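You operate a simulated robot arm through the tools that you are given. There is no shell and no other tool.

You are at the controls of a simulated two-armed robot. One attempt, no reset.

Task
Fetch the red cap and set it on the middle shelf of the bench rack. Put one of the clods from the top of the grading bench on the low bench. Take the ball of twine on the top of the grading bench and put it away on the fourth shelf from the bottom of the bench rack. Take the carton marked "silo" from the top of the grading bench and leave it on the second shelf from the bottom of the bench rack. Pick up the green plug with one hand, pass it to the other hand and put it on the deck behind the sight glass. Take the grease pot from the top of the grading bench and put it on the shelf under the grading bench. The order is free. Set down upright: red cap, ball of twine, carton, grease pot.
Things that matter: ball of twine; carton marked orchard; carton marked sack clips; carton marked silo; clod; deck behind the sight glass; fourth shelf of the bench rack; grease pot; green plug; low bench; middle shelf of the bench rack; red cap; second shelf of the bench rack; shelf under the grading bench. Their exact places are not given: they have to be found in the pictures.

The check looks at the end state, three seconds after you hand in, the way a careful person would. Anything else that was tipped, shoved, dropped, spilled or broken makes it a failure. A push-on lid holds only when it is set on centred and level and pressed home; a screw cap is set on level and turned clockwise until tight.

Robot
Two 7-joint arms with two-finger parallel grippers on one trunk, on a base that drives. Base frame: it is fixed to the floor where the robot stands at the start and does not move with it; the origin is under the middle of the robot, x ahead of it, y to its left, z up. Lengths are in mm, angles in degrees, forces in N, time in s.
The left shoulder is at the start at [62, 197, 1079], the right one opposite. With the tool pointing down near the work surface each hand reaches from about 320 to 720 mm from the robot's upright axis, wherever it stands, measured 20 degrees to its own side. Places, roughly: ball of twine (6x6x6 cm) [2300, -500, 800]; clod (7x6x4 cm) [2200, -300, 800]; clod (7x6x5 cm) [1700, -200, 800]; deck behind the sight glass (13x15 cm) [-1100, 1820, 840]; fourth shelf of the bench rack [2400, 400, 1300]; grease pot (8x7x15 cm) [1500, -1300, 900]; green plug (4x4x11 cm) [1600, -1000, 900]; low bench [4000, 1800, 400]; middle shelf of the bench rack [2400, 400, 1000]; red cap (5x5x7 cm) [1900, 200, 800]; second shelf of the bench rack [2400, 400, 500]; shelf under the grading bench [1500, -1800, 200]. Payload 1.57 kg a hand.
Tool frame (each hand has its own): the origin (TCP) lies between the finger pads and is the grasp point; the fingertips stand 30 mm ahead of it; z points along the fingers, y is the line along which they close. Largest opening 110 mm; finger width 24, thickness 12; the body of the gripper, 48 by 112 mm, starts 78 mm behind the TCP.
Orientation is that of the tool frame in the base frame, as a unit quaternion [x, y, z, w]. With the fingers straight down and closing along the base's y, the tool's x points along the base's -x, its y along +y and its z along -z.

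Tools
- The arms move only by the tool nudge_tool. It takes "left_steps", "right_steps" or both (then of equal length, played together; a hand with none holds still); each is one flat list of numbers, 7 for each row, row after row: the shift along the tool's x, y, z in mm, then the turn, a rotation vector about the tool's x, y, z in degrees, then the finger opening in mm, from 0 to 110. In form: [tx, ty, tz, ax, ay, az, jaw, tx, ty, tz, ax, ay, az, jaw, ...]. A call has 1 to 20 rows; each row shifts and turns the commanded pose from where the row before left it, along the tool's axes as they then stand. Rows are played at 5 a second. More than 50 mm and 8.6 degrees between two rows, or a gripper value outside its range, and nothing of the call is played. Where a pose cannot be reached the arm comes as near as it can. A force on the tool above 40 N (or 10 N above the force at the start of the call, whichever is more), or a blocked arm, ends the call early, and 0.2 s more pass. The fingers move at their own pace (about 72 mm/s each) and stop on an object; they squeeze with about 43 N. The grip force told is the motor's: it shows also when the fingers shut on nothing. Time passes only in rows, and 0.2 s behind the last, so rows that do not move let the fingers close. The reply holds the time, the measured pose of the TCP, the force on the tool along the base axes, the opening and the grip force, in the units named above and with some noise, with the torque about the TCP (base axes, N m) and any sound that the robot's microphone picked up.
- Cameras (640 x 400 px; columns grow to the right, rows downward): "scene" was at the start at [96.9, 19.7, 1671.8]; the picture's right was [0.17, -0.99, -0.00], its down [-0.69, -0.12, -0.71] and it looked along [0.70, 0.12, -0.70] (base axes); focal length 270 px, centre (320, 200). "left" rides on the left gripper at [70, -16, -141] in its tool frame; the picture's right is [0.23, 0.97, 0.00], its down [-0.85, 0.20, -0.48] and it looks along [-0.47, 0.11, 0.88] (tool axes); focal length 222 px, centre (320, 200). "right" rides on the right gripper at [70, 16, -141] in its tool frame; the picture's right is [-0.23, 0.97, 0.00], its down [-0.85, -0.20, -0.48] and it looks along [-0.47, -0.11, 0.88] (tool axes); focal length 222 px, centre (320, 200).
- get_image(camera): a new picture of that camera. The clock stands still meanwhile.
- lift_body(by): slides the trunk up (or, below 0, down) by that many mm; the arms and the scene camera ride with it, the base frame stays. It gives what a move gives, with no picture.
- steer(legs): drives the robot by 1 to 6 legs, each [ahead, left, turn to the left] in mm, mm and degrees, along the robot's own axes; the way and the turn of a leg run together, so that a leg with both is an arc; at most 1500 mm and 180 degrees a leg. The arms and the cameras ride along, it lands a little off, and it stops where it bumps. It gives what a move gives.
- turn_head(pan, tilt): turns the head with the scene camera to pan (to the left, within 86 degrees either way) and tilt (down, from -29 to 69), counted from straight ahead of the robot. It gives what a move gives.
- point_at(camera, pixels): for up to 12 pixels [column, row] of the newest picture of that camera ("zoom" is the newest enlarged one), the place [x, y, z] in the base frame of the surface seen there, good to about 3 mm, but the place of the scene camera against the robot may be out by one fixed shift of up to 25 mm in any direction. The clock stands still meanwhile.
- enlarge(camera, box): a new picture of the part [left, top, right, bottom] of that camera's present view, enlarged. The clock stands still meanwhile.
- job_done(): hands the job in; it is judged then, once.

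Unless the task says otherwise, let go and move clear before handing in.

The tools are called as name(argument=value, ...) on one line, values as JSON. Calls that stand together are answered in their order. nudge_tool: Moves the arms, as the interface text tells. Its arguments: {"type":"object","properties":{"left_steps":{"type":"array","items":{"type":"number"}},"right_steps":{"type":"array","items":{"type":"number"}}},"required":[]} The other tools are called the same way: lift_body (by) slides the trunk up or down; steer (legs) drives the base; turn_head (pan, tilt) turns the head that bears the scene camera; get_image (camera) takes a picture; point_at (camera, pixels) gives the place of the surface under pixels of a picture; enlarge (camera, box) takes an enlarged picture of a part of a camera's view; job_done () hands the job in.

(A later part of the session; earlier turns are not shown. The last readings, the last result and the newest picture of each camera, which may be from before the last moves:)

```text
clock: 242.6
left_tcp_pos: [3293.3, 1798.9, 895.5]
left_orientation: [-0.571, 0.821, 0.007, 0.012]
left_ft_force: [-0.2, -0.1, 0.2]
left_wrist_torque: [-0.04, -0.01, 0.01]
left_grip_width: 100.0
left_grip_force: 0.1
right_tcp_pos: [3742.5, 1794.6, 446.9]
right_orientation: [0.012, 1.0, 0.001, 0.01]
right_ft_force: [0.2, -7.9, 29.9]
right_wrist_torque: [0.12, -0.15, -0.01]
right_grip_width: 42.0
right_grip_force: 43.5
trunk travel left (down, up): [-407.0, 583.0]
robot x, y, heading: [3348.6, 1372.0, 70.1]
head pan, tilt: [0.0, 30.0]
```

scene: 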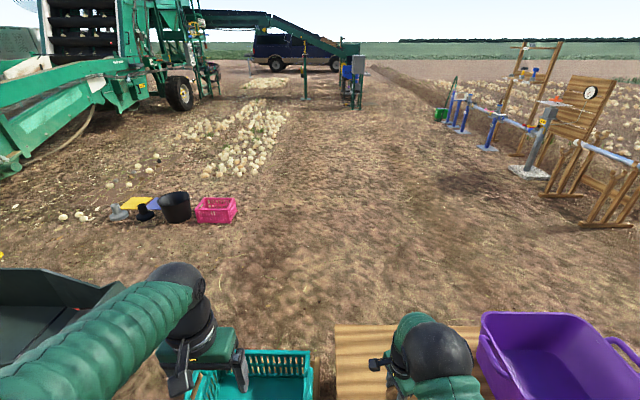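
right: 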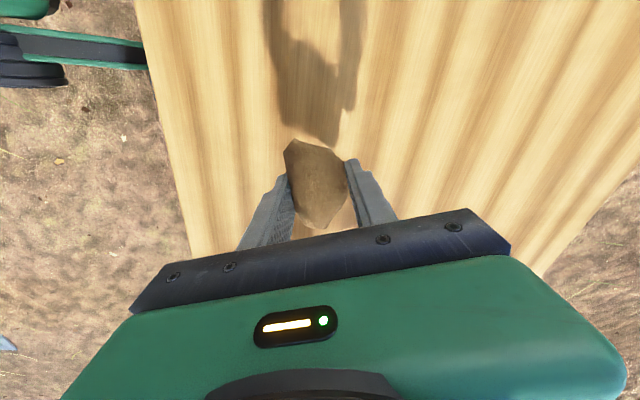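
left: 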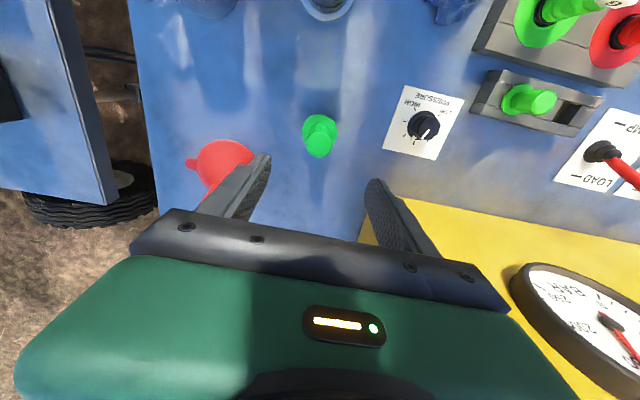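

Contact. Ease up 2 mm, open and rise.

nudge_tool(right_steps=[0, 0, -2.5, 0, 0, 0, 10, 0, 0, 0, 0, 0, 0, 50, 0, 0, 0, 0, 0, 0, 70, 0, 0, 0, 0, 0, 0, 90, 0, 0, -10, 0, 0, 0, 100, 0, 0, -40, 0, 0, 0, 110, 0, 0, -40, 0, 0, 0, 110, 0, 0, -40, 0, 0, 0, 110])

get_image(camera="right")

point_at(camera="right", pixels=[[320, 145], [315, 160]])

```text
clock: 244.4
left_tcp_pos: [3295.8, 1801.0, 893.5]
left_orientation: [-0.571, 0.821, 0.006, 0.01]
left_ft_force: [-0.1, -1.4, -0.6]
left_wrist_torque: [0.03, -0.04, 0.01]
left_grip_width: 100.2
left_grip_force: 0.1
right_tcp_pos: [3739.6, 1792.6, 576.7]
right_orientation: [0.012, 1.0, 0.001, 0.008]
right_ft_force: [0.5, -0.9, 0.5]
right_wrist_torque: [-0.01, -0.01, -0.01]
right_grip_width: 110.0
right_grip_force: 0.1
trunk travel left (down, up): [-407.0, 583.0]
robot x, y, heading: [3349.6, 1373.9, 70.1]
head pan, tilt: [0.0, 30.0]
```

```text
taken
```

right: 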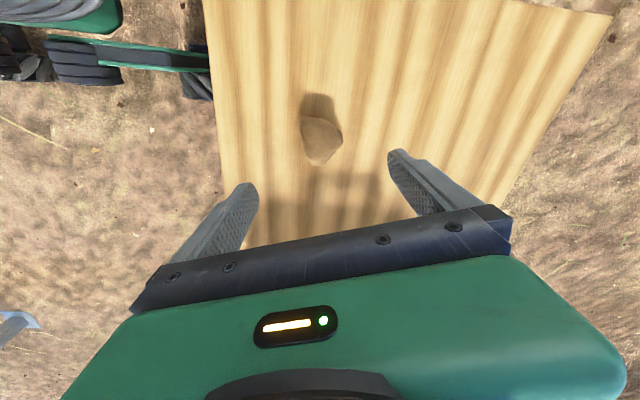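

```text
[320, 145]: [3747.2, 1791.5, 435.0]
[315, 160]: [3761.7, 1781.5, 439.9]
```

The clod rests on the low bench. Now back off, raise the trunk, and go around behind the bench for the silo carton.

steer(legs=[[-450, 0, 0], [0, 0, 89]])

lift_body(by=280)

turn_head(pan=30, tilt=25)

get_image(camera="scene")

```text
clock: 250.9
left_tcp_pos: [2767.2, 903.6, 893.4]
left_orientation: [0.983, -0.186, -0.011, -0.003]
left_ft_force: [-0.1, -0.1, -0.4]
left_wrist_torque: [-0.04, -0.01, -0.03]
left_grip_width: 100.0
left_grip_force: 0.1
right_tcp_pos: [2782.2, 1348.4, 575.8]
right_orientation: [-0.691, 0.723, 0.005, 0.006]
right_ft_force: [-0.8, -0.3, -0.7]
right_wrist_torque: [0.0, 0.0, -0.01]
right_grip_width: 109.9
right_grip_force: 0.0
trunk travel left (down, up): [-407.0, 583.0]
robot x, y, heading: [3194.9, 948.7, 158.7]
head pan, tilt: [0.0, 30.0]
```

```text
clock: 253.7
left_tcp_pos: [2766.3, 904.2, 1174.5]
left_orientation: [0.983, -0.186, -0.012, -0.003]
left_ft_force: [-0.1, -0.6, -0.4]
left_wrist_torque: [-0.03, 0.0, 0.0]
left_grip_width: 100.0
left_grip_force: 0.1
right_tcp_pos: [2782.6, 1348.0, 856.4]
right_orientation: [-0.692, 0.722, 0.006, 0.007]
right_ft_force: [-0.6, 0.5, 0.0]
right_wrist_torque: [0.06, -0.02, -0.02]
right_grip_width: 109.7
right_grip_force: 0.2
trunk travel left (down, up): [-687.0, 303.0]
robot x, y, heading: [3200.3, 951.7, 158.8]
head pan, tilt: [0.0, 30.0]
```

```text
clock: 254.7
left_tcp_pos: [2765.7, 905.0, 1174.2]
left_orientation: [0.983, -0.185, -0.011, -0.003]
left_ft_force: [-0.5, 0.1, 0.8]
left_wrist_torque: [0.01, 0.0, -0.01]
left_grip_width: 100.2
left_grip_force: 0.1
right_tcp_pos: [2782.9, 1348.2, 856.2]
right_orientation: [-0.692, 0.722, 0.006, 0.005]
right_ft_force: [-0.3, 0.0, -0.7]
right_wrist_torque: [-0.01, 0.04, -0.02]
right_grip_width: 109.9
right_grip_force: 0.0
trunk travel left (down, up): [-687.0, 303.0]
robot x, y, heading: [3197.1, 952.4, 159.1]
head pan, tilt: [30.0, 25.0]
```

```text
taken
```

scene: 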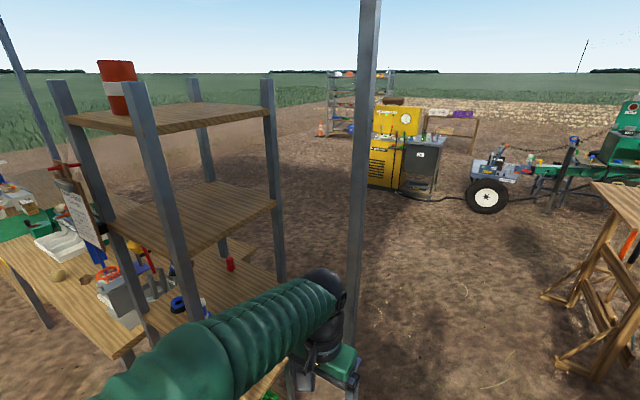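

steer(legs=[[-270, 0, 0], [0, 1435, 0]])

nudge_tool(right_steps=[0, 0, -30, 0, 0, -7.8, 110, 0, 0, -30, 0, 0, -7.8, 110, 0, 0, -30, 0, 0, -7.8, 110, 0, 0, -30, 0, 0, -7.8, 110, 0, 0, -30, 0, 0, -7.8, 110, 0, 0, -30, 0, 0, -7.8, 110, 0, 0, 0, 0, 0, -7.8, 110, 0, 0, 0, 0, 0, -7.8, 110, 0, 0, 0, 0, 0, -7.8, 110])

steer(legs=[[0, 1400, 0]])

turn_head(pan=0, tilt=40)

get_image(camera="scene")

```text
clock: 263.3
left_tcp_pos: [2498.0, -507.9, 1174.3]
left_orientation: [0.981, -0.193, -0.012, -0.002]
left_ft_force: [0.3, -0.4, 0.0]
left_wrist_torque: [0.01, 0.0, -0.01]
left_grip_width: 100.0
left_grip_force: 0.1
right_tcp_pos: [2519.7, -64.2, 856.1]
right_orientation: [-0.686, 0.727, 0.005, 0.007]
right_ft_force: [-0.5, 0.0, 0.0]
right_wrist_torque: [-0.02, -0.03, 0.02]
right_grip_width: 110.1
right_grip_force: 0.1
trunk travel left (down, up): [-687.0, 303.0]
robot x, y, heading: [2926.4, -469.3, 158.1]
head pan, tilt: [30.0, 25.0]
```

```text
clock: 265.3
left_tcp_pos: [2499.2, -509.1, 1173.8]
left_orientation: [0.981, -0.193, -0.013, -0.002]
left_ft_force: [0.0, 0.4, 0.4]
left_wrist_torque: [0.01, -0.02, -0.03]
left_grip_width: 100.0
left_grip_force: 0.1
right_tcp_pos: [2521.4, -69.5, 1036.4]
right_orientation: [0.98, -0.199, -0.002, -0.008]
right_ft_force: [-0.5, -0.6, 0.3]
right_wrist_torque: [0.01, 0.0, -0.01]
right_grip_width: 109.9
right_grip_force: 0.1
trunk travel left (down, up): [-687.0, 303.0]
robot x, y, heading: [2924.4, -470.0, 158.2]
head pan, tilt: [30.0, 25.0]
```

```text
clock: 272.3
left_tcp_pos: [1974.9, -1813.2, 1174.5]
left_orientation: [0.981, -0.193, -0.012, -0.002]
left_ft_force: [-0.5, -0.1, -0.4]
left_wrist_torque: [-0.02, 0.0, 0.0]
left_grip_width: 99.8
left_grip_force: 0.1
right_tcp_pos: [1997.3, -1373.6, 1037.3]
right_orientation: [0.98, -0.201, -0.002, -0.008]
right_ft_force: [-0.5, 0.0, -0.9]
right_wrist_torque: [0.0, 0.02, -0.01]
right_grip_width: 110.1
right_grip_force: 0.1
trunk travel left (down, up): [-687.0, 303.0]
robot x, y, heading: [2403.3, -1778.5, 158.1]
head pan, tilt: [30.0, 25.0]
```

```text
clock: 273.2
left_tcp_pos: [1974.9, -1815.9, 1175.2]
left_orientation: [0.981, -0.193, -0.013, -0.002]
left_ft_force: [-0.2, 0.0, 0.6]
left_wrist_torque: [0.02, -0.01, -0.02]
left_grip_width: 100.3
left_grip_force: 0.0
right_tcp_pos: [1997.1, -1375.9, 1038.5]
right_orientation: [0.98, -0.201, -0.002, -0.009]
right_ft_force: [-0.4, 0.0, 0.5]
right_wrist_torque: [-0.01, 0.01, -0.04]
right_grip_width: 110.1
right_grip_force: 0.0
trunk travel left (down, up): [-687.0, 303.0]
robot x, y, heading: [2405.4, -1775.5, 158.3]
head pan, tilt: [0.0, 40.0]
```

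```text
taken
```

scene: 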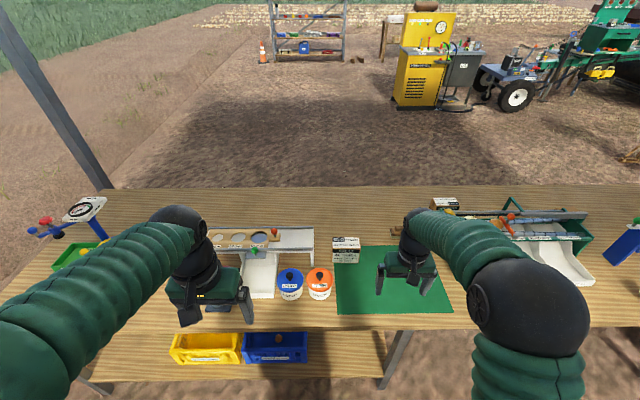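

enlarge(camera="scene", box=[260, 210, 420, 330])

point_at(camera="zoom", pixels=[[295, 97], [392, 97], [293, 122], [395, 122], [295, 168], [392, 165], [345, 110], [345, 145], [200, 230], [130, 80], [400, 380], [245, 250]])

```text
3.33 times, centred on (340, 270) of scene
```

zoom: 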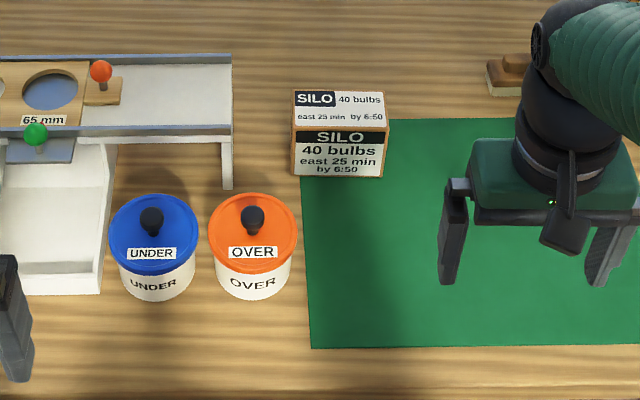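

```text
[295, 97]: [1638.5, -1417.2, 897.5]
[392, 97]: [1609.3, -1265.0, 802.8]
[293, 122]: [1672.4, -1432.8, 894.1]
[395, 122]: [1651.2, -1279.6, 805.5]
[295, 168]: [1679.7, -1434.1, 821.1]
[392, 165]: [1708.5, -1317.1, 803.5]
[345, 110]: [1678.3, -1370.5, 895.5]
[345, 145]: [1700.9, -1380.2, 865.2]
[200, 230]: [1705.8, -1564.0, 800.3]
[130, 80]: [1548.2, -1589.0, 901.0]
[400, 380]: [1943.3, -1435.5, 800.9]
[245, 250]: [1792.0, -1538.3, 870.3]
```

point_at(camera="scene", pixels=[[250, 376], [330, 372], [300, 326], [380, 322], [395, 340], [388, 380], [275, 345]])

```text
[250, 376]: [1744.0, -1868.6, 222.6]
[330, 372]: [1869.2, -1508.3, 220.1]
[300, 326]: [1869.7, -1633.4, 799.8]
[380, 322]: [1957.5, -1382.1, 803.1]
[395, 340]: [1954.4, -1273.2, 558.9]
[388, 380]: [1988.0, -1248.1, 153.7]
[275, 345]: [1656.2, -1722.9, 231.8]
```

steer(legs=[[240, 0, 0]])

nudge_tool(right_steps=[0, 0, 0, 0, 0, -7.5, 110, 0, 0, 0, 0, 0, -7.5, 110, 0, 0, 0, 0, 0, -7.5, 110, 0, 0, 0, 0, 0, -7.5, 110, 0, 0, 0, 0, 0, -7.5, 110, 0, 0, 0, 0, 0, -7.5, 110, 0, 0, 0, 0, 0, -7.5, 110, 0, 0, 0, 0, 0, -7.5, 110, 0, 0, 0, 0, 0, -7.5, 110, 0, 0, 0, 0, 0, -7.5, 110, 0, 0, 0, 0, 0, -7.5, 110, 0, 0, 0, 0, 0, -7.5, 110, 0, 0, 0, 0, 0, 0, 110])

get_image(camera="right")

get_image(camera="scene")

```text
clock: 275.0
left_tcp_pos: [1754.3, -1726.7, 1176.6]
left_orientation: [0.981, -0.192, -0.013, -0.002]
left_ft_force: [1.2, 0.2, -0.4]
left_wrist_torque: [-0.01, 0.01, 0.01]
left_grip_width: 100.0
left_grip_force: 0.1
right_tcp_pos: [1774.0, -1286.8, 1038.0]
right_orientation: [0.98, -0.201, -0.003, -0.01]
right_ft_force: [-0.1, 0.3, 0.1]
right_wrist_torque: [0.0, -0.01, 0.04]
right_grip_width: 110.1
right_grip_force: 0.0
trunk travel left (down, up): [-687.0, 303.0]
robot x, y, heading: [2178.7, -1690.9, 158.3]
head pan, tilt: [0.0, 40.0]
```

```text
clock: 277.8
left_tcp_pos: [1752.4, -1727.2, 1175.2]
left_orientation: [0.981, -0.192, -0.013, -0.003]
left_ft_force: [0.1, -0.3, 0.3]
left_wrist_torque: [0.01, -0.01, -0.04]
left_grip_width: 100.0
left_grip_force: 0.0
right_tcp_pos: [1774.3, -1286.0, 1037.3]
right_orientation: [0.834, 0.552, 0.004, -0.008]
right_ft_force: [0.2, -0.7, 0.3]
right_wrist_torque: [-0.02, -0.01, 0.0]
right_grip_width: 110.0
right_grip_force: 0.1
trunk travel left (down, up): [-687.0, 303.0]
robot x, y, heading: [2177.4, -1687.0, 158.2]
head pan, tilt: [0.0, 40.0]
```

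```text
taken
```

right: 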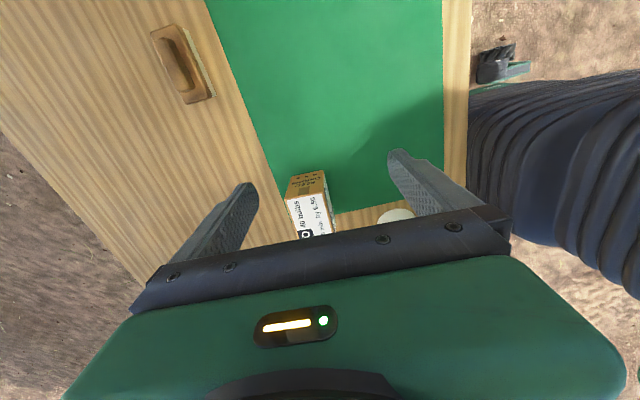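

```text
taken
```

scene: 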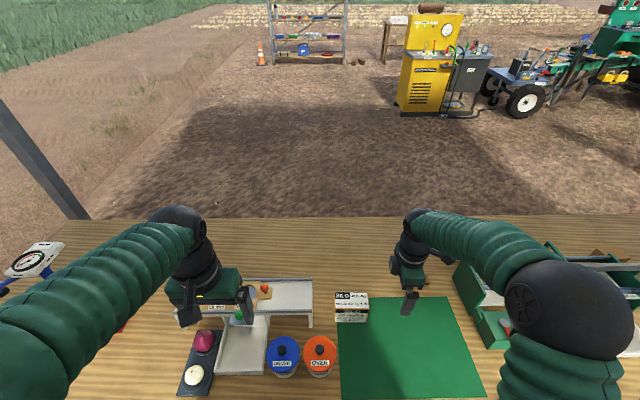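

enlarge(camera="right", box=[260, 150, 380, 240])

point_at(camera="zoom", pixels=[[165, 230], [335, 205], [150, 260], [340, 235], [250, 250], [200, 300], [350, 270], [330, 130], [215, 350], [380, 320]])

```text
4.44 times, centred on (320, 195) of right
```

zoom: 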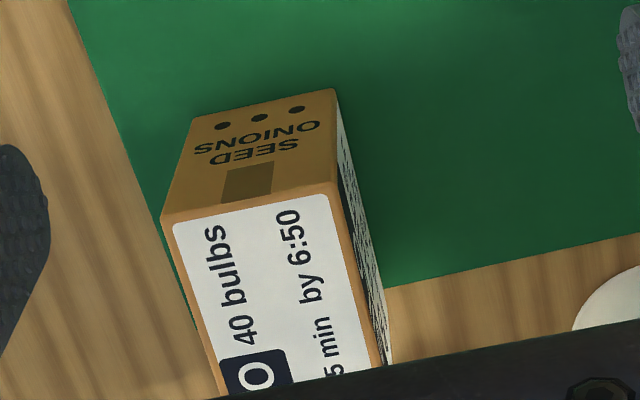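

```text
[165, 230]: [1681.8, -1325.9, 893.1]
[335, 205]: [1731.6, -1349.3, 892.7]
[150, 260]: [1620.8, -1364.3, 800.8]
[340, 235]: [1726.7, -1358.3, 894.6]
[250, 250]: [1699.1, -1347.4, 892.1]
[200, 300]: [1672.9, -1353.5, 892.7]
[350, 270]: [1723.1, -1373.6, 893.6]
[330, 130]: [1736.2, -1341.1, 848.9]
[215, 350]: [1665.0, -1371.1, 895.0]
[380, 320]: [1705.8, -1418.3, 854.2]
```

The wrist camera gives the carton exactly: v 2043–2101 (57 deep), u 636–743, top z 893. Tilt the right hand 40° toward it and move to the pre-grasp on its free side.

nudge_tool(right_steps=[0, 0, 0, 0, -8, 0, 110, 0, 0, 0, 0, -8, 0, 110, 0, 0, 0, 0, -8, 0, 110, 0, 0, 0, 0, -8, 0, 110, 0, 0, 0, 0, -8, 0, 110, 9.8, -15.2, 31.9, 0, 0, 0, 110, 9.8, -15.2, 31.9, 0, 0, 0, 110, 9.8, -15.2, 31.9, 0, 0, 0, 105, 0, 0, 0, 0, 0, 0, 105])

get_image(camera="right")

get_image(camera="scene")

```text
clock: 279.8
left_tcp_pos: [1753.5, -1726.2, 1174.8]
left_orientation: [0.981, -0.192, -0.013, -0.002]
left_ft_force: [-0.3, 1.6, 0.9]
left_wrist_torque: [-0.02, -0.01, 0.02]
left_grip_width: 100.2
left_grip_force: 0.0
right_tcp_pos: [1716.6, -1301.9, 946.7]
right_orientation: [0.785, 0.521, -0.281, 0.18]
right_ft_force: [-0.2, 0.2, 0.3]
right_wrist_torque: [-0.03, -0.02, -0.02]
right_grip_width: 104.9
right_grip_force: 0.1
trunk travel left (down, up): [-687.0, 303.0]
robot x, y, heading: [2180.1, -1686.4, 158.0]
head pan, tilt: [0.0, 40.0]
```

```text
taken
```

right: 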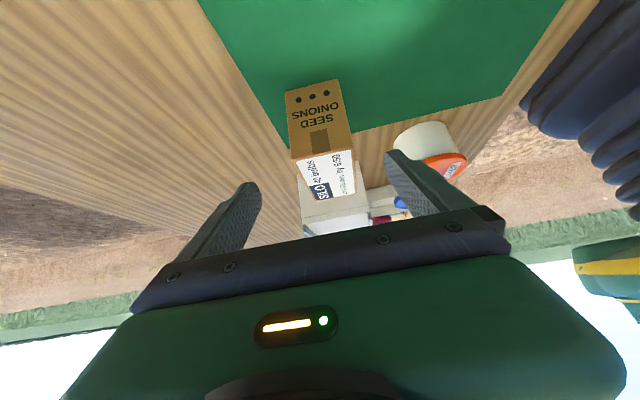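

```text
taken
```

scene: 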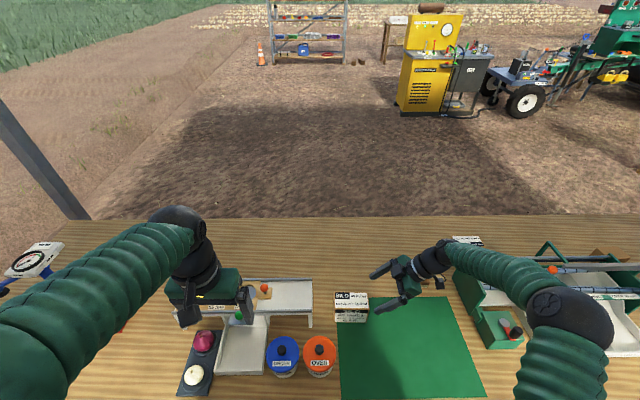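

nudge_tool(right_steps=[-0.8, 1, 31, 0, 0, 0, 105, -0.8, 1, 31, 0, 0, 0, 105, -0.8, 1, 31, 0, 0, 0, 105, -0.8, 0, 30, 0, 0, 0, 105, 0, 0, 0, 0, 0, 0, 105])

get_image(camera="right")

enlarge(camera="scene", box=[300, 230, 460, 350])

```text
clock: 281.0
left_tcp_pos: [1753.3, -1726.5, 1175.3]
left_orientation: [0.981, -0.193, -0.014, -0.002]
left_ft_force: [0.1, 0.8, 1.0]
left_wrist_torque: [0.01, 0.03, 0.02]
left_grip_width: 99.9
left_grip_force: 0.1
right_tcp_pos: [1688.3, -1376.5, 850.9]
right_orientation: [0.786, 0.521, -0.281, 0.18]
right_ft_force: [0.4, 0.7, 0.3]
right_wrist_torque: [0.01, 0.0, 0.0]
right_grip_width: 105.0
right_grip_force: 0.1
trunk travel left (down, up): [-687.0, 303.0]
robot x, y, heading: [2176.8, -1687.0, 158.4]
head pan, tilt: [0.0, 40.0]
```

```text
taken
```

right: 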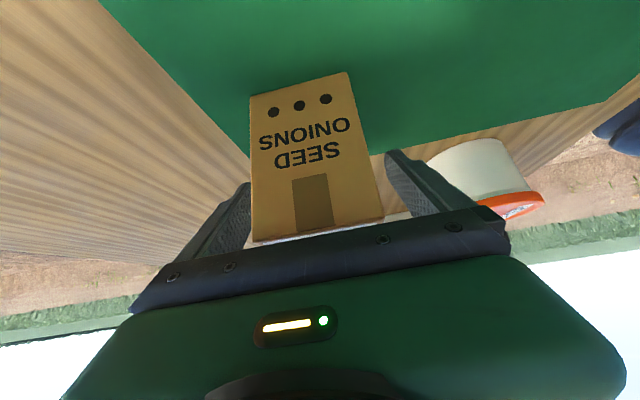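

```text
3.33 times, centred on (380, 290) of scene
```

zoom: 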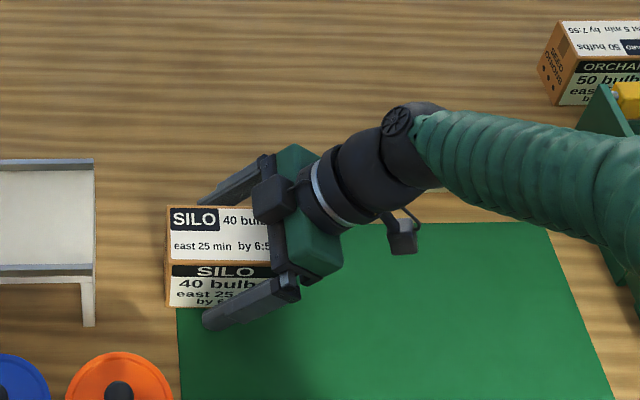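

Fingers straddle the carton's front and back faces. Close gently.

nudge_tool(right_steps=[0, 1, 0, 0, 0, 0, 85, 0, 0, 0, 0, 0, 0, 70, 0, 0, 0, 0, 0, 0, 60, 0, 0, 0, 0, 0, 0, 50, 0, 0, 0, 0, 0, 0, 45])

get_image(camera="right")

```text
clock: 282.2
left_tcp_pos: [1753.2, -1725.8, 1174.8]
left_orientation: [0.981, -0.192, -0.014, -0.003]
left_ft_force: [0.5, -1.2, 0.0]
left_wrist_torque: [0.01, 0.01, 0.04]
left_grip_width: 100.3
left_grip_force: 0.0
right_tcp_pos: [1688.6, -1378.7, 852.5]
right_orientation: [0.786, 0.52, -0.281, 0.181]
right_ft_force: [4.3, -0.9, 0.4]
right_wrist_torque: [-0.22, -0.26, 0.1]
right_grip_width: 60.0
right_grip_force: 41.9
trunk travel left (down, up): [-687.0, 303.0]
robot x, y, heading: [2174.9, -1687.9, 158.1]
head pan, tilt: [0.0, 40.0]
```

```text
taken
```

right: 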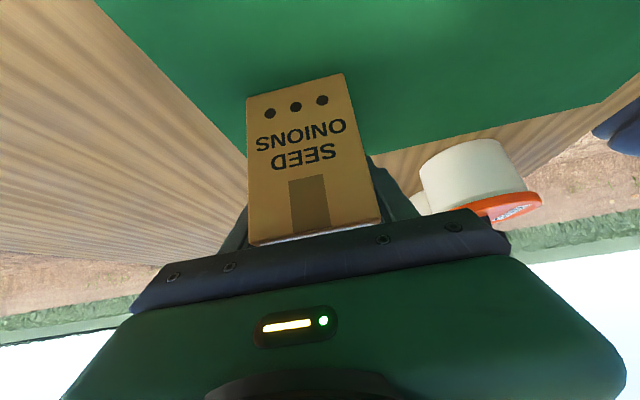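

nudge_tool(right_steps=[-6.3, 0, -7.75, 0, 0, 0, 40, -12.6, 0, -15.5, 0, 0, 0, 40, -12.6, 0, -15.5, 0, 0, 0, 40, -12.6, 0, -15.5, 0, 0, 0, 40, 0, 0, 0, 0, 0, 0, 40])

get_image(camera="right")

get_image(camera="scene")

```text
clock: 283.4
left_tcp_pos: [1751.1, -1726.3, 1174.3]
left_orientation: [0.981, -0.193, -0.013, -0.003]
left_ft_force: [0.0, 0.0, 0.6]
left_wrist_torque: [0.0, 0.01, -0.01]
left_grip_width: 99.9
left_grip_force: 0.0
right_tcp_pos: [1689.6, -1378.2, 921.0]
right_orientation: [0.786, 0.52, -0.281, 0.182]
right_ft_force: [0.2, -0.3, -4.5]
right_wrist_torque: [0.03, 0.02, -0.02]
right_grip_width: 60.0
right_grip_force: 43.4
trunk travel left (down, up): [-687.0, 303.0]
robot x, y, heading: [2175.5, -1686.6, 158.0]
head pan, tilt: [0.0, 40.0]
```

```text
taken
```

right: 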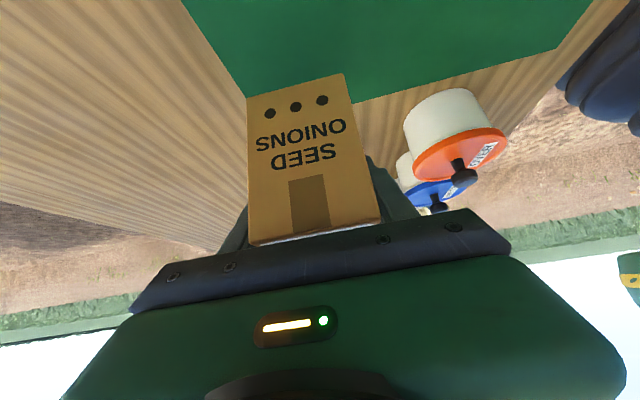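

```text
taken
```

scene: 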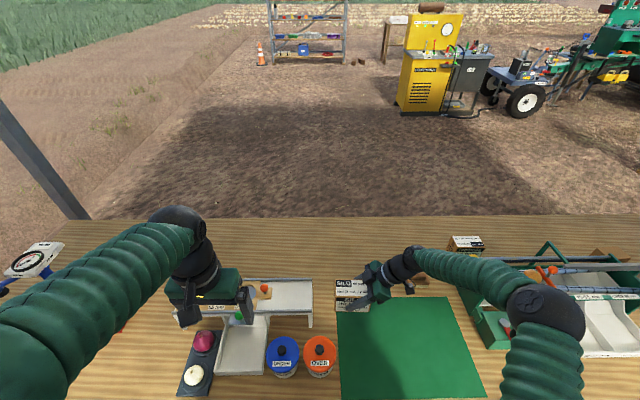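

The carton is held firmly (4.5 N, no slip). Lift a bit more, back away, then swing the hand to point forward.

nudge_tool(right_steps=[-12.6, 0, -15.5, 0, 0, 0, 40, -12.6, 0, -15.5, 0, 0, 0, 40, -12.6, 0, -15.5, 0, 0, 0, 40])

steer(legs=[[-370, 0, 0]])

nudge_tool(right_steps=[0, 0, 0, 4.72, 0, 5.81, 40, 0, 0, 0, 4.72, 0, 5.81, 40, 0, 0, 0, 4.72, 0, 5.81, 40, 0, 0, 0, 4.72, 0, 5.81, 40, 0, 0, 0, 4.72, 0, 5.81, 40, 0, 0, 0, 4.72, 0, 5.81, 40, 0, 0, 0, 4.72, 0, 5.81, 40, 0, 0, 0, 4.72, 0, 5.81, 40, 0, 0, 0, 4.72, 0, 5.81, 40, 0, 0, 0, 4.72, 0, 5.81, 40, 0, 0, 0, 4.72, 0, 5.81, 40, 0, 0, 0, 4.72, 0, 5.81, 40, 0, 0, 0, 0, 0, 0, 40])

get_image(camera="scene")

get_image(camera="right")

```text
clock: 284.2
left_tcp_pos: [1752.0, -1726.1, 1174.6]
left_orientation: [0.981, -0.192, -0.014, -0.003]
left_ft_force: [0.4, 0.2, -0.8]
left_wrist_torque: [-0.03, 0.01, -0.01]
left_grip_width: 100.2
left_grip_force: 0.0
right_tcp_pos: [1689.1, -1377.1, 981.0]
right_orientation: [0.785, 0.521, -0.281, 0.182]
right_ft_force: [0.4, 1.0, -4.4]
right_wrist_torque: [0.0, 0.01, -0.05]
right_grip_width: 59.7
right_grip_force: 43.5
trunk travel left (down, up): [-687.0, 303.0]
robot x, y, heading: [2180.3, -1685.5, 158.0]
head pan, tilt: [0.0, 40.0]
```

```text
clock: 286.6
left_tcp_pos: [2094.0, -1863.1, 1174.4]
left_orientation: [0.981, -0.194, -0.011, -0.003]
left_ft_force: [0.3, -0.1, -0.6]
left_wrist_torque: [0.02, 0.02, -0.02]
left_grip_width: 99.9
left_grip_force: 0.1
right_tcp_pos: [2031.6, -1513.2, 980.4]
right_orientation: [0.786, 0.52, -0.281, 0.182]
right_ft_force: [-0.6, 0.1, -4.6]
right_wrist_torque: [0.0, 0.0, 0.01]
right_grip_width: 59.9
right_grip_force: 42.9
trunk travel left (down, up): [-687.0, 303.0]
robot x, y, heading: [2525.2, -1828.1, 158.1]
head pan, tilt: [0.0, 40.0]
```

```text
clock: 289.4
left_tcp_pos: [2096.9, -1866.6, 1175.0]
left_orientation: [0.981, -0.193, -0.014, -0.004]
left_ft_force: [0.2, -0.1, -0.3]
left_wrist_torque: [-0.01, -0.01, 0.04]
left_grip_width: 100.1
left_grip_force: 0.0
right_tcp_pos: [2034.2, -1515.4, 982.4]
right_orientation: [0.921, -0.188, -0.333, -0.069]
right_ft_force: [-0.7, 0.1, -4.4]
right_wrist_torque: [0.04, 0.03, -0.03]
right_grip_width: 60.1
right_grip_force: 42.8
trunk travel left (down, up): [-687.0, 303.0]
robot x, y, heading: [2522.2, -1830.5, 158.2]
head pan, tilt: [0.0, 40.0]
```

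```text
taken
```

scene: 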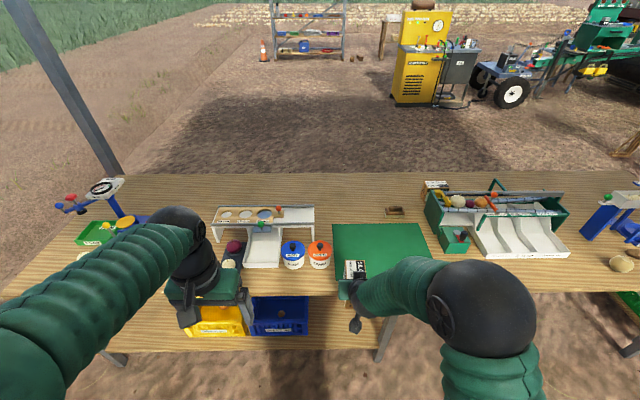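

```text
taken
```

right: 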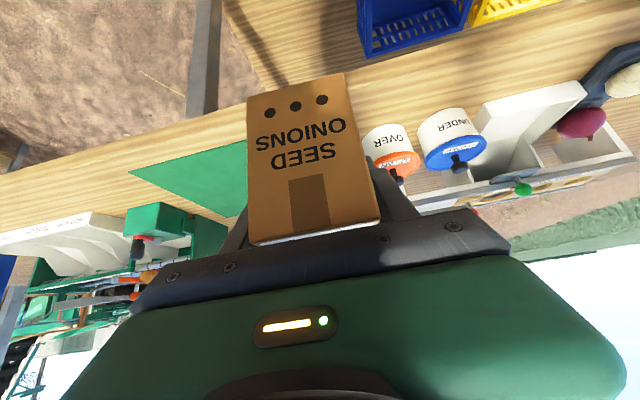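

The carton now points forward in the right hand. Raise it a little and drive right along the bench's rear toward the twine.

nudge_tool(right_steps=[-12.6, 0, -15.5, 0, 0, 0, 40, -12.6, 0, -15.5, 0, 0, 0, 40, -12.6, 0, -15.5, 0, 0, 0, 40, -12.6, 0, -15.5, 0, 0, 0, 40])

steer(legs=[[0, -1303, 0]])

get_image(camera="scene")

get_image(camera="left")

```text
clock: 290.6
left_tcp_pos: [2099.6, -1864.6, 1175.3]
left_orientation: [0.981, -0.193, -0.014, -0.003]
left_ft_force: [0.0, 0.9, 0.0]
left_wrist_torque: [0.0, 0.01, 0.04]
left_grip_width: 99.8
left_grip_force: 0.0
right_tcp_pos: [2049.0, -1457.1, 1072.0]
right_orientation: [0.907, -0.241, -0.336, -0.083]
right_ft_force: [-0.3, 0.6, -4.3]
right_wrist_torque: [-0.03, 0.0, 0.04]
right_grip_width: 60.0
right_grip_force: 43.2
trunk travel left (down, up): [-687.0, 303.0]
robot x, y, heading: [2522.2, -1822.4, 158.0]
head pan, tilt: [0.0, 40.0]
stopped in row 4 (right hand): the arm was blocked; the commanded pose is now the measured one
```

```text
clock: 297.1
left_tcp_pos: [2583.2, -657.3, 1175.1]
left_orientation: [0.981, -0.192, -0.015, -0.004]
left_ft_force: [0.0, -0.1, -0.4]
left_wrist_torque: [0.02, 0.02, 0.01]
left_grip_width: 99.9
left_grip_force: 0.0
right_tcp_pos: [2529.9, -253.7, 1073.4]
right_orientation: [0.907, -0.237, -0.338, -0.081]
right_ft_force: [0.5, -0.1, -4.2]
right_wrist_torque: [0.01, -0.03, 0.01]
right_grip_width: 59.6
right_grip_force: 42.9
trunk travel left (down, up): [-687.0, 303.0]
robot x, y, heading: [3006.7, -612.7, 158.1]
head pan, tilt: [0.0, 40.0]
```

```text
taken
```

scene: 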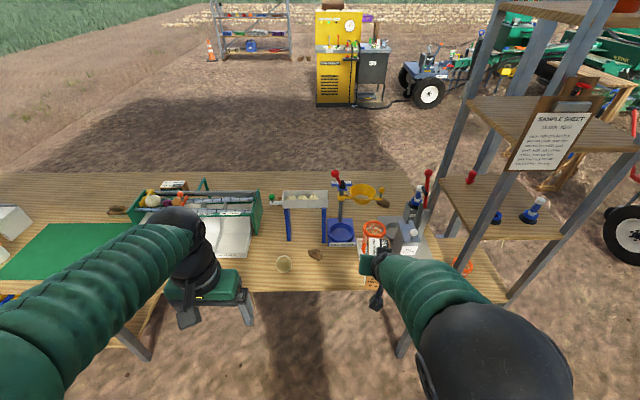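

```text
taken
```

left: 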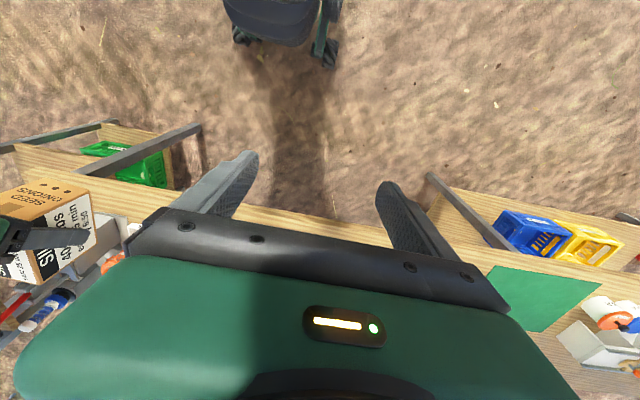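

enlarge(camera="scene", box=[230, 180, 450, 310])

point_at(camera="scene", pixels=[[283, 264], [283, 272], [278, 260], [290, 262], [316, 254], [300, 289], [340, 286], [370, 285], [284, 256]])

```text
2.91 times, centred on (340, 245) of scene
```

zoom: 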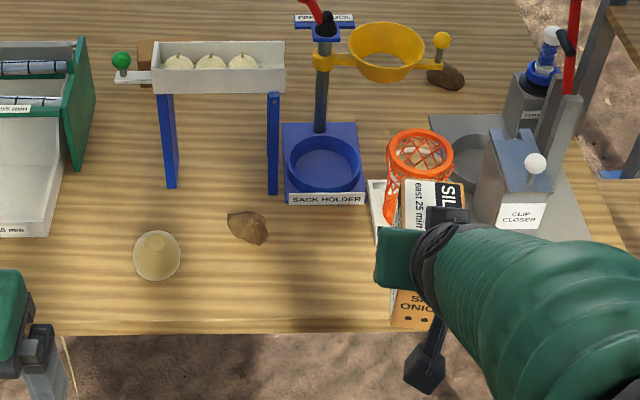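

```text
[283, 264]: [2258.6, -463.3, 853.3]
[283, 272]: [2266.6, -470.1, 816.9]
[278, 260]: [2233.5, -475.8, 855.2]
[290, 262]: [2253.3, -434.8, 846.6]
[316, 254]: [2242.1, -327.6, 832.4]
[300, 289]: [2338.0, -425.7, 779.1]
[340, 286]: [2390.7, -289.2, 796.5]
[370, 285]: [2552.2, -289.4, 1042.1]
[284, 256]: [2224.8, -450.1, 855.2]
```

The twine sits near (2256,-466), top z≈855, close to the rear edge. Move forward 115 mm and tilt the left hand toward it.

steer(legs=[[112, 0, 0]])

nudge_tool(left_steps=[-25, -8, 12, 0, -7.5, 0, 110, -23.2, -8, 15.2, 0, -7.5, 0, 110, -21, -8, 18.1, 0, -7.5, 0, 110, -18.5, -8, 20.7, 0, -7.5, 0, 110, -15.7, -8, 22.9, 0, -7.5, 0, 110, -12.5, -8, 24.7, 0, -7.5, 0, 110, -9.2, -8, 26.2, 0, -7.5, 0, 110, -5.7, -8, 27.1, 0, -7.5, 0, 110, 0, 0, 0, 0, 0, 0, 110])

get_image(camera="left")

get_image(camera="scene")

```text
clock: 298.4
left_tcp_pos: [2483.5, -615.4, 1178.3]
left_orientation: [0.981, -0.193, -0.015, -0.003]
left_ft_force: [0.6, -0.1, -0.1]
left_wrist_torque: [-0.05, 0.0, 0.0]
left_grip_width: 100.0
left_grip_force: 0.0
right_tcp_pos: [2429.2, -215.0, 1079.1]
right_orientation: [0.906, -0.237, -0.343, -0.077]
right_ft_force: [0.1, 0.1, -4.1]
right_wrist_torque: [-0.01, -0.02, 0.02]
right_grip_width: 59.7
right_grip_force: 42.9
trunk travel left (down, up): [-687.0, 303.0]
robot x, y, heading: [2905.4, -574.8, 158.2]
head pan, tilt: [0.0, 40.0]
```

```text
clock: 300.4
left_tcp_pos: [2335.8, -516.1, 1090.0]
left_orientation: [0.88, -0.163, -0.443, -0.055]
left_ft_force: [-0.3, -0.8, -0.1]
left_wrist_torque: [-0.01, 0.0, 0.0]
left_grip_width: 110.2
left_grip_force: 0.0
left hand out of reach, approached as far as the arm can: row 6, 7
right_tcp_pos: [2427.6, -214.3, 1077.3]
right_orientation: [0.906, -0.238, -0.341, -0.078]
right_ft_force: [-0.4, 0.1, -4.2]
right_wrist_torque: [-0.02, 0.0, 0.01]
right_grip_width: 59.8
right_grip_force: 42.8
trunk travel left (down, up): [-687.0, 303.0]
robot x, y, heading: [2903.8, -571.5, 158.3]
head pan, tilt: [0.0, 40.0]
```

```text
taken
```

left: 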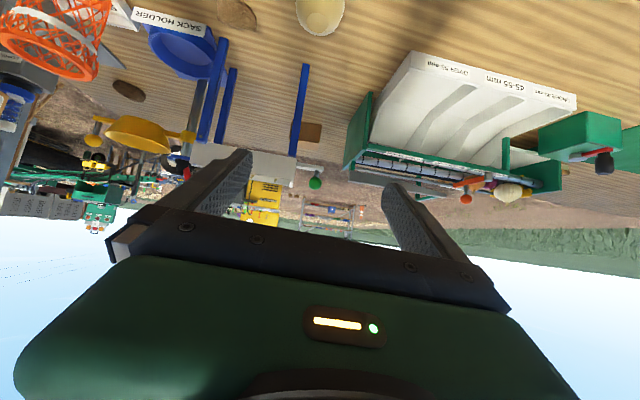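

```text
taken
```

scene: 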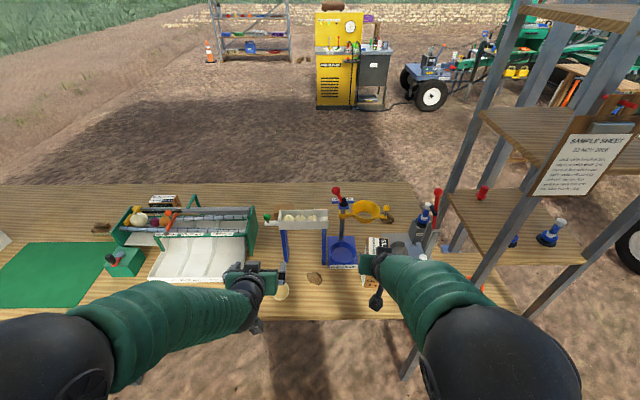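

point_at(camera="left", pixels=[[320, 10], [320, 30], [300, 5], [338, 8], [318, 20]])

nudge_tool(left_steps=[0, 0, 10, 3.2, -7.1, -1.1, 110, 12, -5, 10, 0, 0, 0, 110, 12, -5, 10, 0, 0, 0, 110, 0, 0, 0, 0, 0, 0, 110])

get_image(camera="left")

```text
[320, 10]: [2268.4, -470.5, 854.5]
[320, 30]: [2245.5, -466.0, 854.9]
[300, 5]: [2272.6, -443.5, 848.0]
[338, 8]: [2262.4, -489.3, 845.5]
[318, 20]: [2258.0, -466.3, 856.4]
```

```text
clock: 301.4
left_tcp_pos: [2326.9, -501.9, 1052.9]
left_orientation: [0.85, -0.163, -0.492, -0.093]
left_ft_force: [-0.1, -0.4, 0.1]
left_wrist_torque: [-0.02, 0.01, 0.02]
left_grip_width: 110.0
left_grip_force: 0.0
right_tcp_pos: [2427.6, -211.9, 1077.0]
right_orientation: [0.906, -0.237, -0.342, -0.078]
right_ft_force: [0.5, -0.4, -4.2]
right_wrist_torque: [0.0, -0.02, -0.03]
right_grip_width: 60.0
right_grip_force: 42.8
trunk travel left (down, up): [-687.0, 303.0]
robot x, y, heading: [2905.0, -568.7, 158.0]
head pan, tilt: [0.0, 40.0]
```

```text
taken
```

left: 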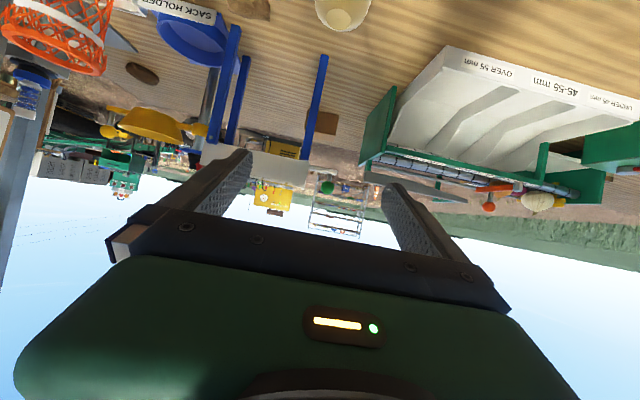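

nudge_tool(left_steps=[38, -1.7, 19.1, 0, 0, 0, 100, 38, -1.7, 19.1, 0, 0, 0, 95, 38, -1.7, 19.1, 0, 0, 0, 95, 38, -1.7, 19.1, 0, 0, 0, 95, 0, 0, 0, 0, 0, 0, 95])

get_image(camera="left")

enlarge(camera="left", box=[240, 70, 400, 190])

```text
clock: 302.6
left_tcp_pos: [2348.3, -471.9, 906.7]
left_orientation: [0.851, -0.161, -0.493, -0.086]
left_ft_force: [-0.1, 1.2, -0.2]
left_wrist_torque: [-0.02, -0.01, 0.05]
left_grip_width: 94.8
left_grip_force: 0.1
left hand out of reach, approached as far as the arm can: row 3, 4
right_tcp_pos: [2430.2, -203.9, 1076.5]
right_orientation: [0.905, -0.24, -0.344, -0.076]
right_ft_force: [0.5, 1.6, -4.3]
right_wrist_torque: [-0.04, 0.02, 0.02]
right_grip_width: 60.3
right_grip_force: 43.6
trunk travel left (down, up): [-687.0, 303.0]
robot x, y, heading: [2903.9, -566.6, 158.1]
head pan, tilt: [0.0, 40.0]
```

```text
taken
```

left: 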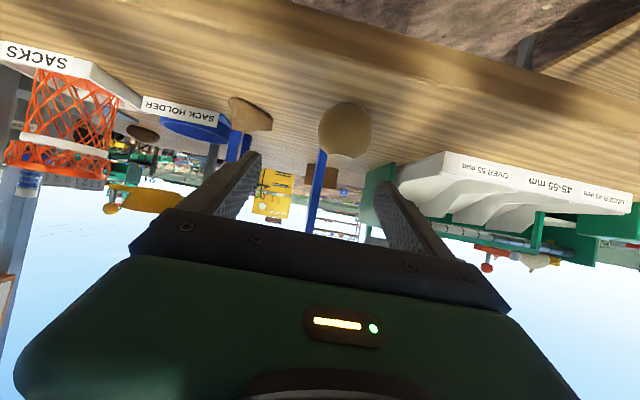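

```text
3.33 times, centred on (320, 130) of left
```

zoom: 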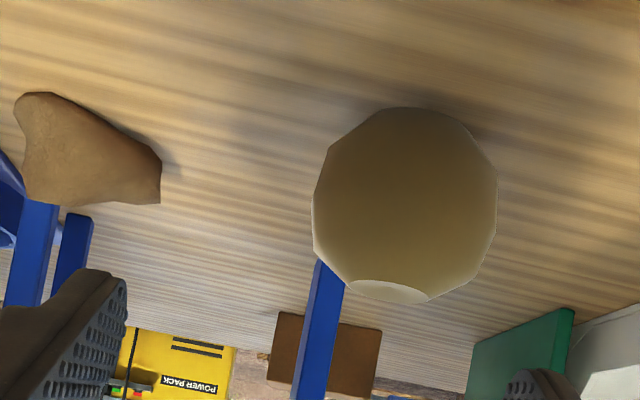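

The left arm is too folded here. Back the robot 60 mm so it can stretch, then re-aim.

steer(legs=[[-65, 0, 0]])

nudge_tool(left_steps=[-20, 14, 30, 0, 0, 0, 95, -10, 14, 30, 0, 0, 0, 95, 0, 0, 0, 0, 0, 0, 95])

get_image(camera="left")

point_at(camera="left", pixels=[[346, 130], [330, 130], [340, 120]])

```text
clock: 303.5
left_tcp_pos: [2401.7, -502.6, 901.8]
left_orientation: [0.852, -0.16, -0.49, -0.088]
left_ft_force: [-0.2, -0.4, 0.6]
left_wrist_torque: [-0.01, -0.02, -0.01]
left_grip_width: 95.1
left_grip_force: 0.0
right_tcp_pos: [2482.8, -233.7, 1073.3]
right_orientation: [0.907, -0.237, -0.338, -0.08]
right_ft_force: [0.0, 0.8, -5.5]
right_wrist_torque: [-0.02, 0.02, 0.06]
right_grip_width: 60.2
right_grip_force: 43.0
trunk travel left (down, up): [-687.0, 303.0]
robot x, y, heading: [2964.8, -598.9, 158.0]
head pan, tilt: [0.0, 40.0]
```

```text
clock: 304.3
left_tcp_pos: [2343.9, -482.7, 907.6]
left_orientation: [0.85, -0.158, -0.495, -0.084]
left_ft_force: [0.0, 0.6, 0.6]
left_wrist_torque: [0.03, -0.02, 0.04]
left_grip_width: 94.7
left_grip_force: 0.1
left hand out of reach, approached as far as the arm can: row 1, 2
right_tcp_pos: [2492.8, -238.2, 1076.1]
right_orientation: [0.906, -0.238, -0.342, -0.08]
right_ft_force: [0.4, -0.4, -3.5]
right_wrist_torque: [0.05, 0.0, -0.01]
right_grip_width: 59.9
right_grip_force: 43.2
trunk travel left (down, up): [-687.0, 303.0]
robot x, y, heading: [2965.0, -596.3, 158.2]
head pan, tilt: [0.0, 40.0]
```

```text
taken
```

left: 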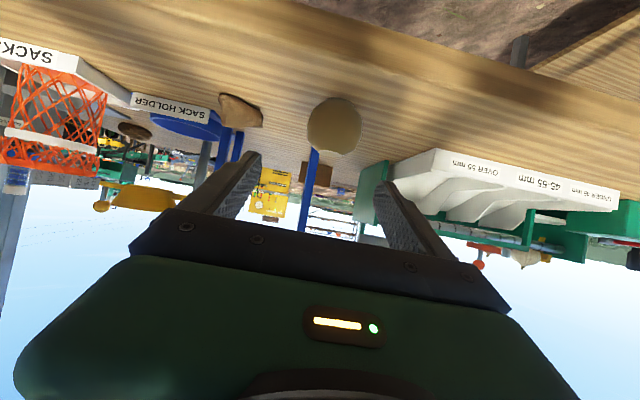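

```text
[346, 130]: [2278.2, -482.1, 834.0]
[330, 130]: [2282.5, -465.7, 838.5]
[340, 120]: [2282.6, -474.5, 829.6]
```

steer(legs=[[30, 55, 0]])

nudge_tool(left_steps=[0, -12, 0, 0, 0, 0, 95, 0, -12, 0, 0, 0, 0, 95, 0, -12, 0, 0, 0, 0, 95, 0, 0, 0, 0, 0, 0, 95])

get_image(camera="left")

```text
clock: 305.3
left_tcp_pos: [2304.7, -503.1, 909.8]
left_orientation: [0.849, -0.163, -0.496, -0.077]
left_ft_force: [0.8, 1.5, -0.1]
left_wrist_torque: [-0.1, 0.08, 0.14]
left_grip_width: 95.2
left_grip_force: 0.1
right_tcp_pos: [2452.4, -255.8, 1076.2]
right_orientation: [0.905, -0.242, -0.343, -0.072]
right_ft_force: [0.0, 2.4, -4.1]
right_wrist_torque: [-0.11, -0.02, 0.07]
right_grip_width: 60.2
right_grip_force: 43.2
trunk travel left (down, up): [-687.0, 303.0]
robot x, y, heading: [2918.1, -633.4, 157.9]
head pan, tilt: [0.0, 40.0]
```

```text
clock: 306.3
left_tcp_pos: [2316.1, -473.1, 907.6]
left_orientation: [0.85, -0.16, -0.495, -0.08]
left_ft_force: [-0.3, -0.1, 0.0]
left_wrist_torque: [-0.02, -0.02, 0.02]
left_grip_width: 95.1
left_grip_force: 0.1
right_tcp_pos: [2449.8, -260.6, 1076.3]
right_orientation: [0.905, -0.242, -0.342, -0.077]
right_ft_force: [0.5, 1.1, -4.5]
right_wrist_torque: [-0.03, 0.03, 0.02]
right_grip_width: 60.1
right_grip_force: 42.6
trunk travel left (down, up): [-687.0, 303.0]
robot x, y, heading: [2920.0, -629.4, 157.8]
head pan, tilt: [0.0, 40.0]
```

```text
taken
```

left: 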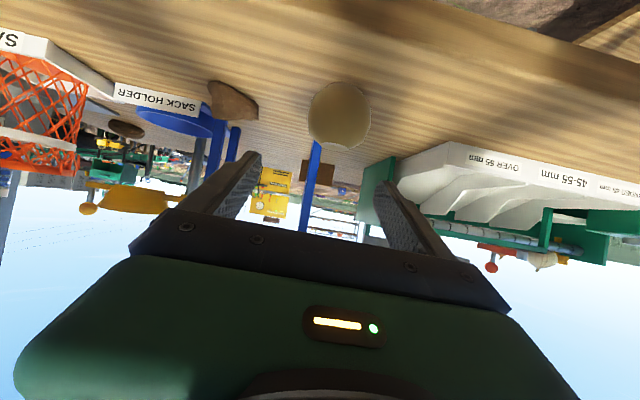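

nudge_tool(left_steps=[19, 6.7, 0, 0, 0, 0, 95, 19, 6.7, 0, 0, 0, 0, 95, 0, 0, 28, 0, 0, 0, 95, 0, 0, 28, 0, 0, 0, 95, 0, 0, 28, 0, 0, 0, 95, 0, 0, 0, 0, 0, 0, 95])

get_image(camera="left")

point_at(camera="left", pixels=[[320, 130], [320, 160], [300, 150], [345, 150]])

```text
clock: 307.7
left_tcp_pos: [2258.1, -472.4, 833.1]
left_orientation: [0.85, -0.161, -0.494, -0.083]
left_ft_force: [0.4, 0.9, -0.7]
left_wrist_torque: [-0.01, 0.0, 0.03]
left_grip_width: 95.1
left_grip_force: 0.1
right_tcp_pos: [2448.6, -265.1, 1078.3]
right_orientation: [0.905, -0.241, -0.341, -0.079]
right_ft_force: [0.5, 0.7, -4.8]
right_wrist_torque: [-0.02, -0.03, 0.01]
right_grip_width: 59.8
right_grip_force: 43.4
trunk travel left (down, up): [-687.0, 303.0]
robot x, y, heading: [2915.8, -633.7, 157.9]
head pan, tilt: [0.0, 40.0]
```

```text
taken
```

left: 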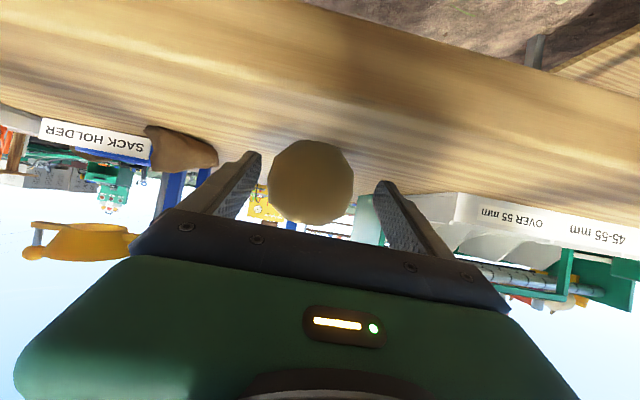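

```text
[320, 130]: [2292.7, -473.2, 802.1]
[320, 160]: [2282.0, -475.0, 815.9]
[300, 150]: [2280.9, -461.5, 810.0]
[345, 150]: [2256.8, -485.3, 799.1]
```

The ball sits between the fingers. Close and lift.

nudge_tool(left_steps=[0, -3, 0, 0, 0, 0, 80, 0, 0, 0, 0, 0, 0, 65, 0, 0, 0, 0, 0, 0, 55, 0, 0, 0, 0, 0, 0, 45, 0, 0, 0, 0, 0, 0, 45])

nudge_tool(left_steps=[-8.66, 0, -5, 0, 0, 0, 40, -17.3, 0, -10, 0, 0, 0, 40, -17.3, 0, -10, 0, 0, 0, 40, 0, 0, 0, 0, 0, 0, 40])

get_image(camera="left")

```text
clock: 308.9
left_tcp_pos: [2258.2, -472.6, 832.3]
left_orientation: [0.85, -0.16, -0.494, -0.084]
left_ft_force: [-0.4, 0.3, 1.3]
left_wrist_torque: [0.1, 0.0, -0.07]
left_grip_width: 53.4
left_grip_force: 43.3
right_tcp_pos: [2445.7, -269.8, 1077.8]
right_orientation: [0.905, -0.24, -0.341, -0.079]
right_ft_force: [0.3, -0.4, -4.6]
right_wrist_torque: [-0.02, -0.04, 0.0]
right_grip_width: 59.6
right_grip_force: 43.2
trunk travel left (down, up): [-687.0, 303.0]
robot x, y, heading: [2920.1, -631.3, 158.1]
head pan, tilt: [0.0, 40.0]
```

```text
clock: 309.9
left_tcp_pos: [2258.7, -471.7, 882.9]
left_orientation: [0.851, -0.159, -0.493, -0.083]
left_ft_force: [0.3, -0.3, -0.8]
left_wrist_torque: [-0.02, 0.0, -0.02]
left_grip_width: 53.3
left_grip_force: 42.9
right_tcp_pos: [2447.1, -269.2, 1077.8]
right_orientation: [0.905, -0.24, -0.341, -0.079]
right_ft_force: [0.5, -0.4, -4.1]
right_wrist_torque: [-0.02, -0.02, -0.02]
right_grip_width: 59.9
right_grip_force: 43.2
trunk travel left (down, up): [-687.0, 303.0]
robot x, y, heading: [2917.4, -630.1, 158.3]
head pan, tilt: [0.0, 40.0]
```

```text
taken
```

left: 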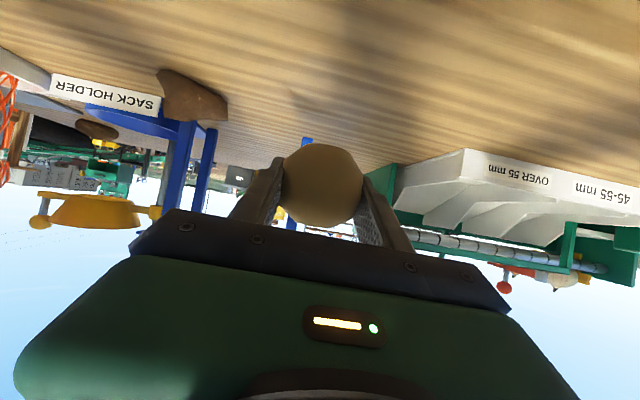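

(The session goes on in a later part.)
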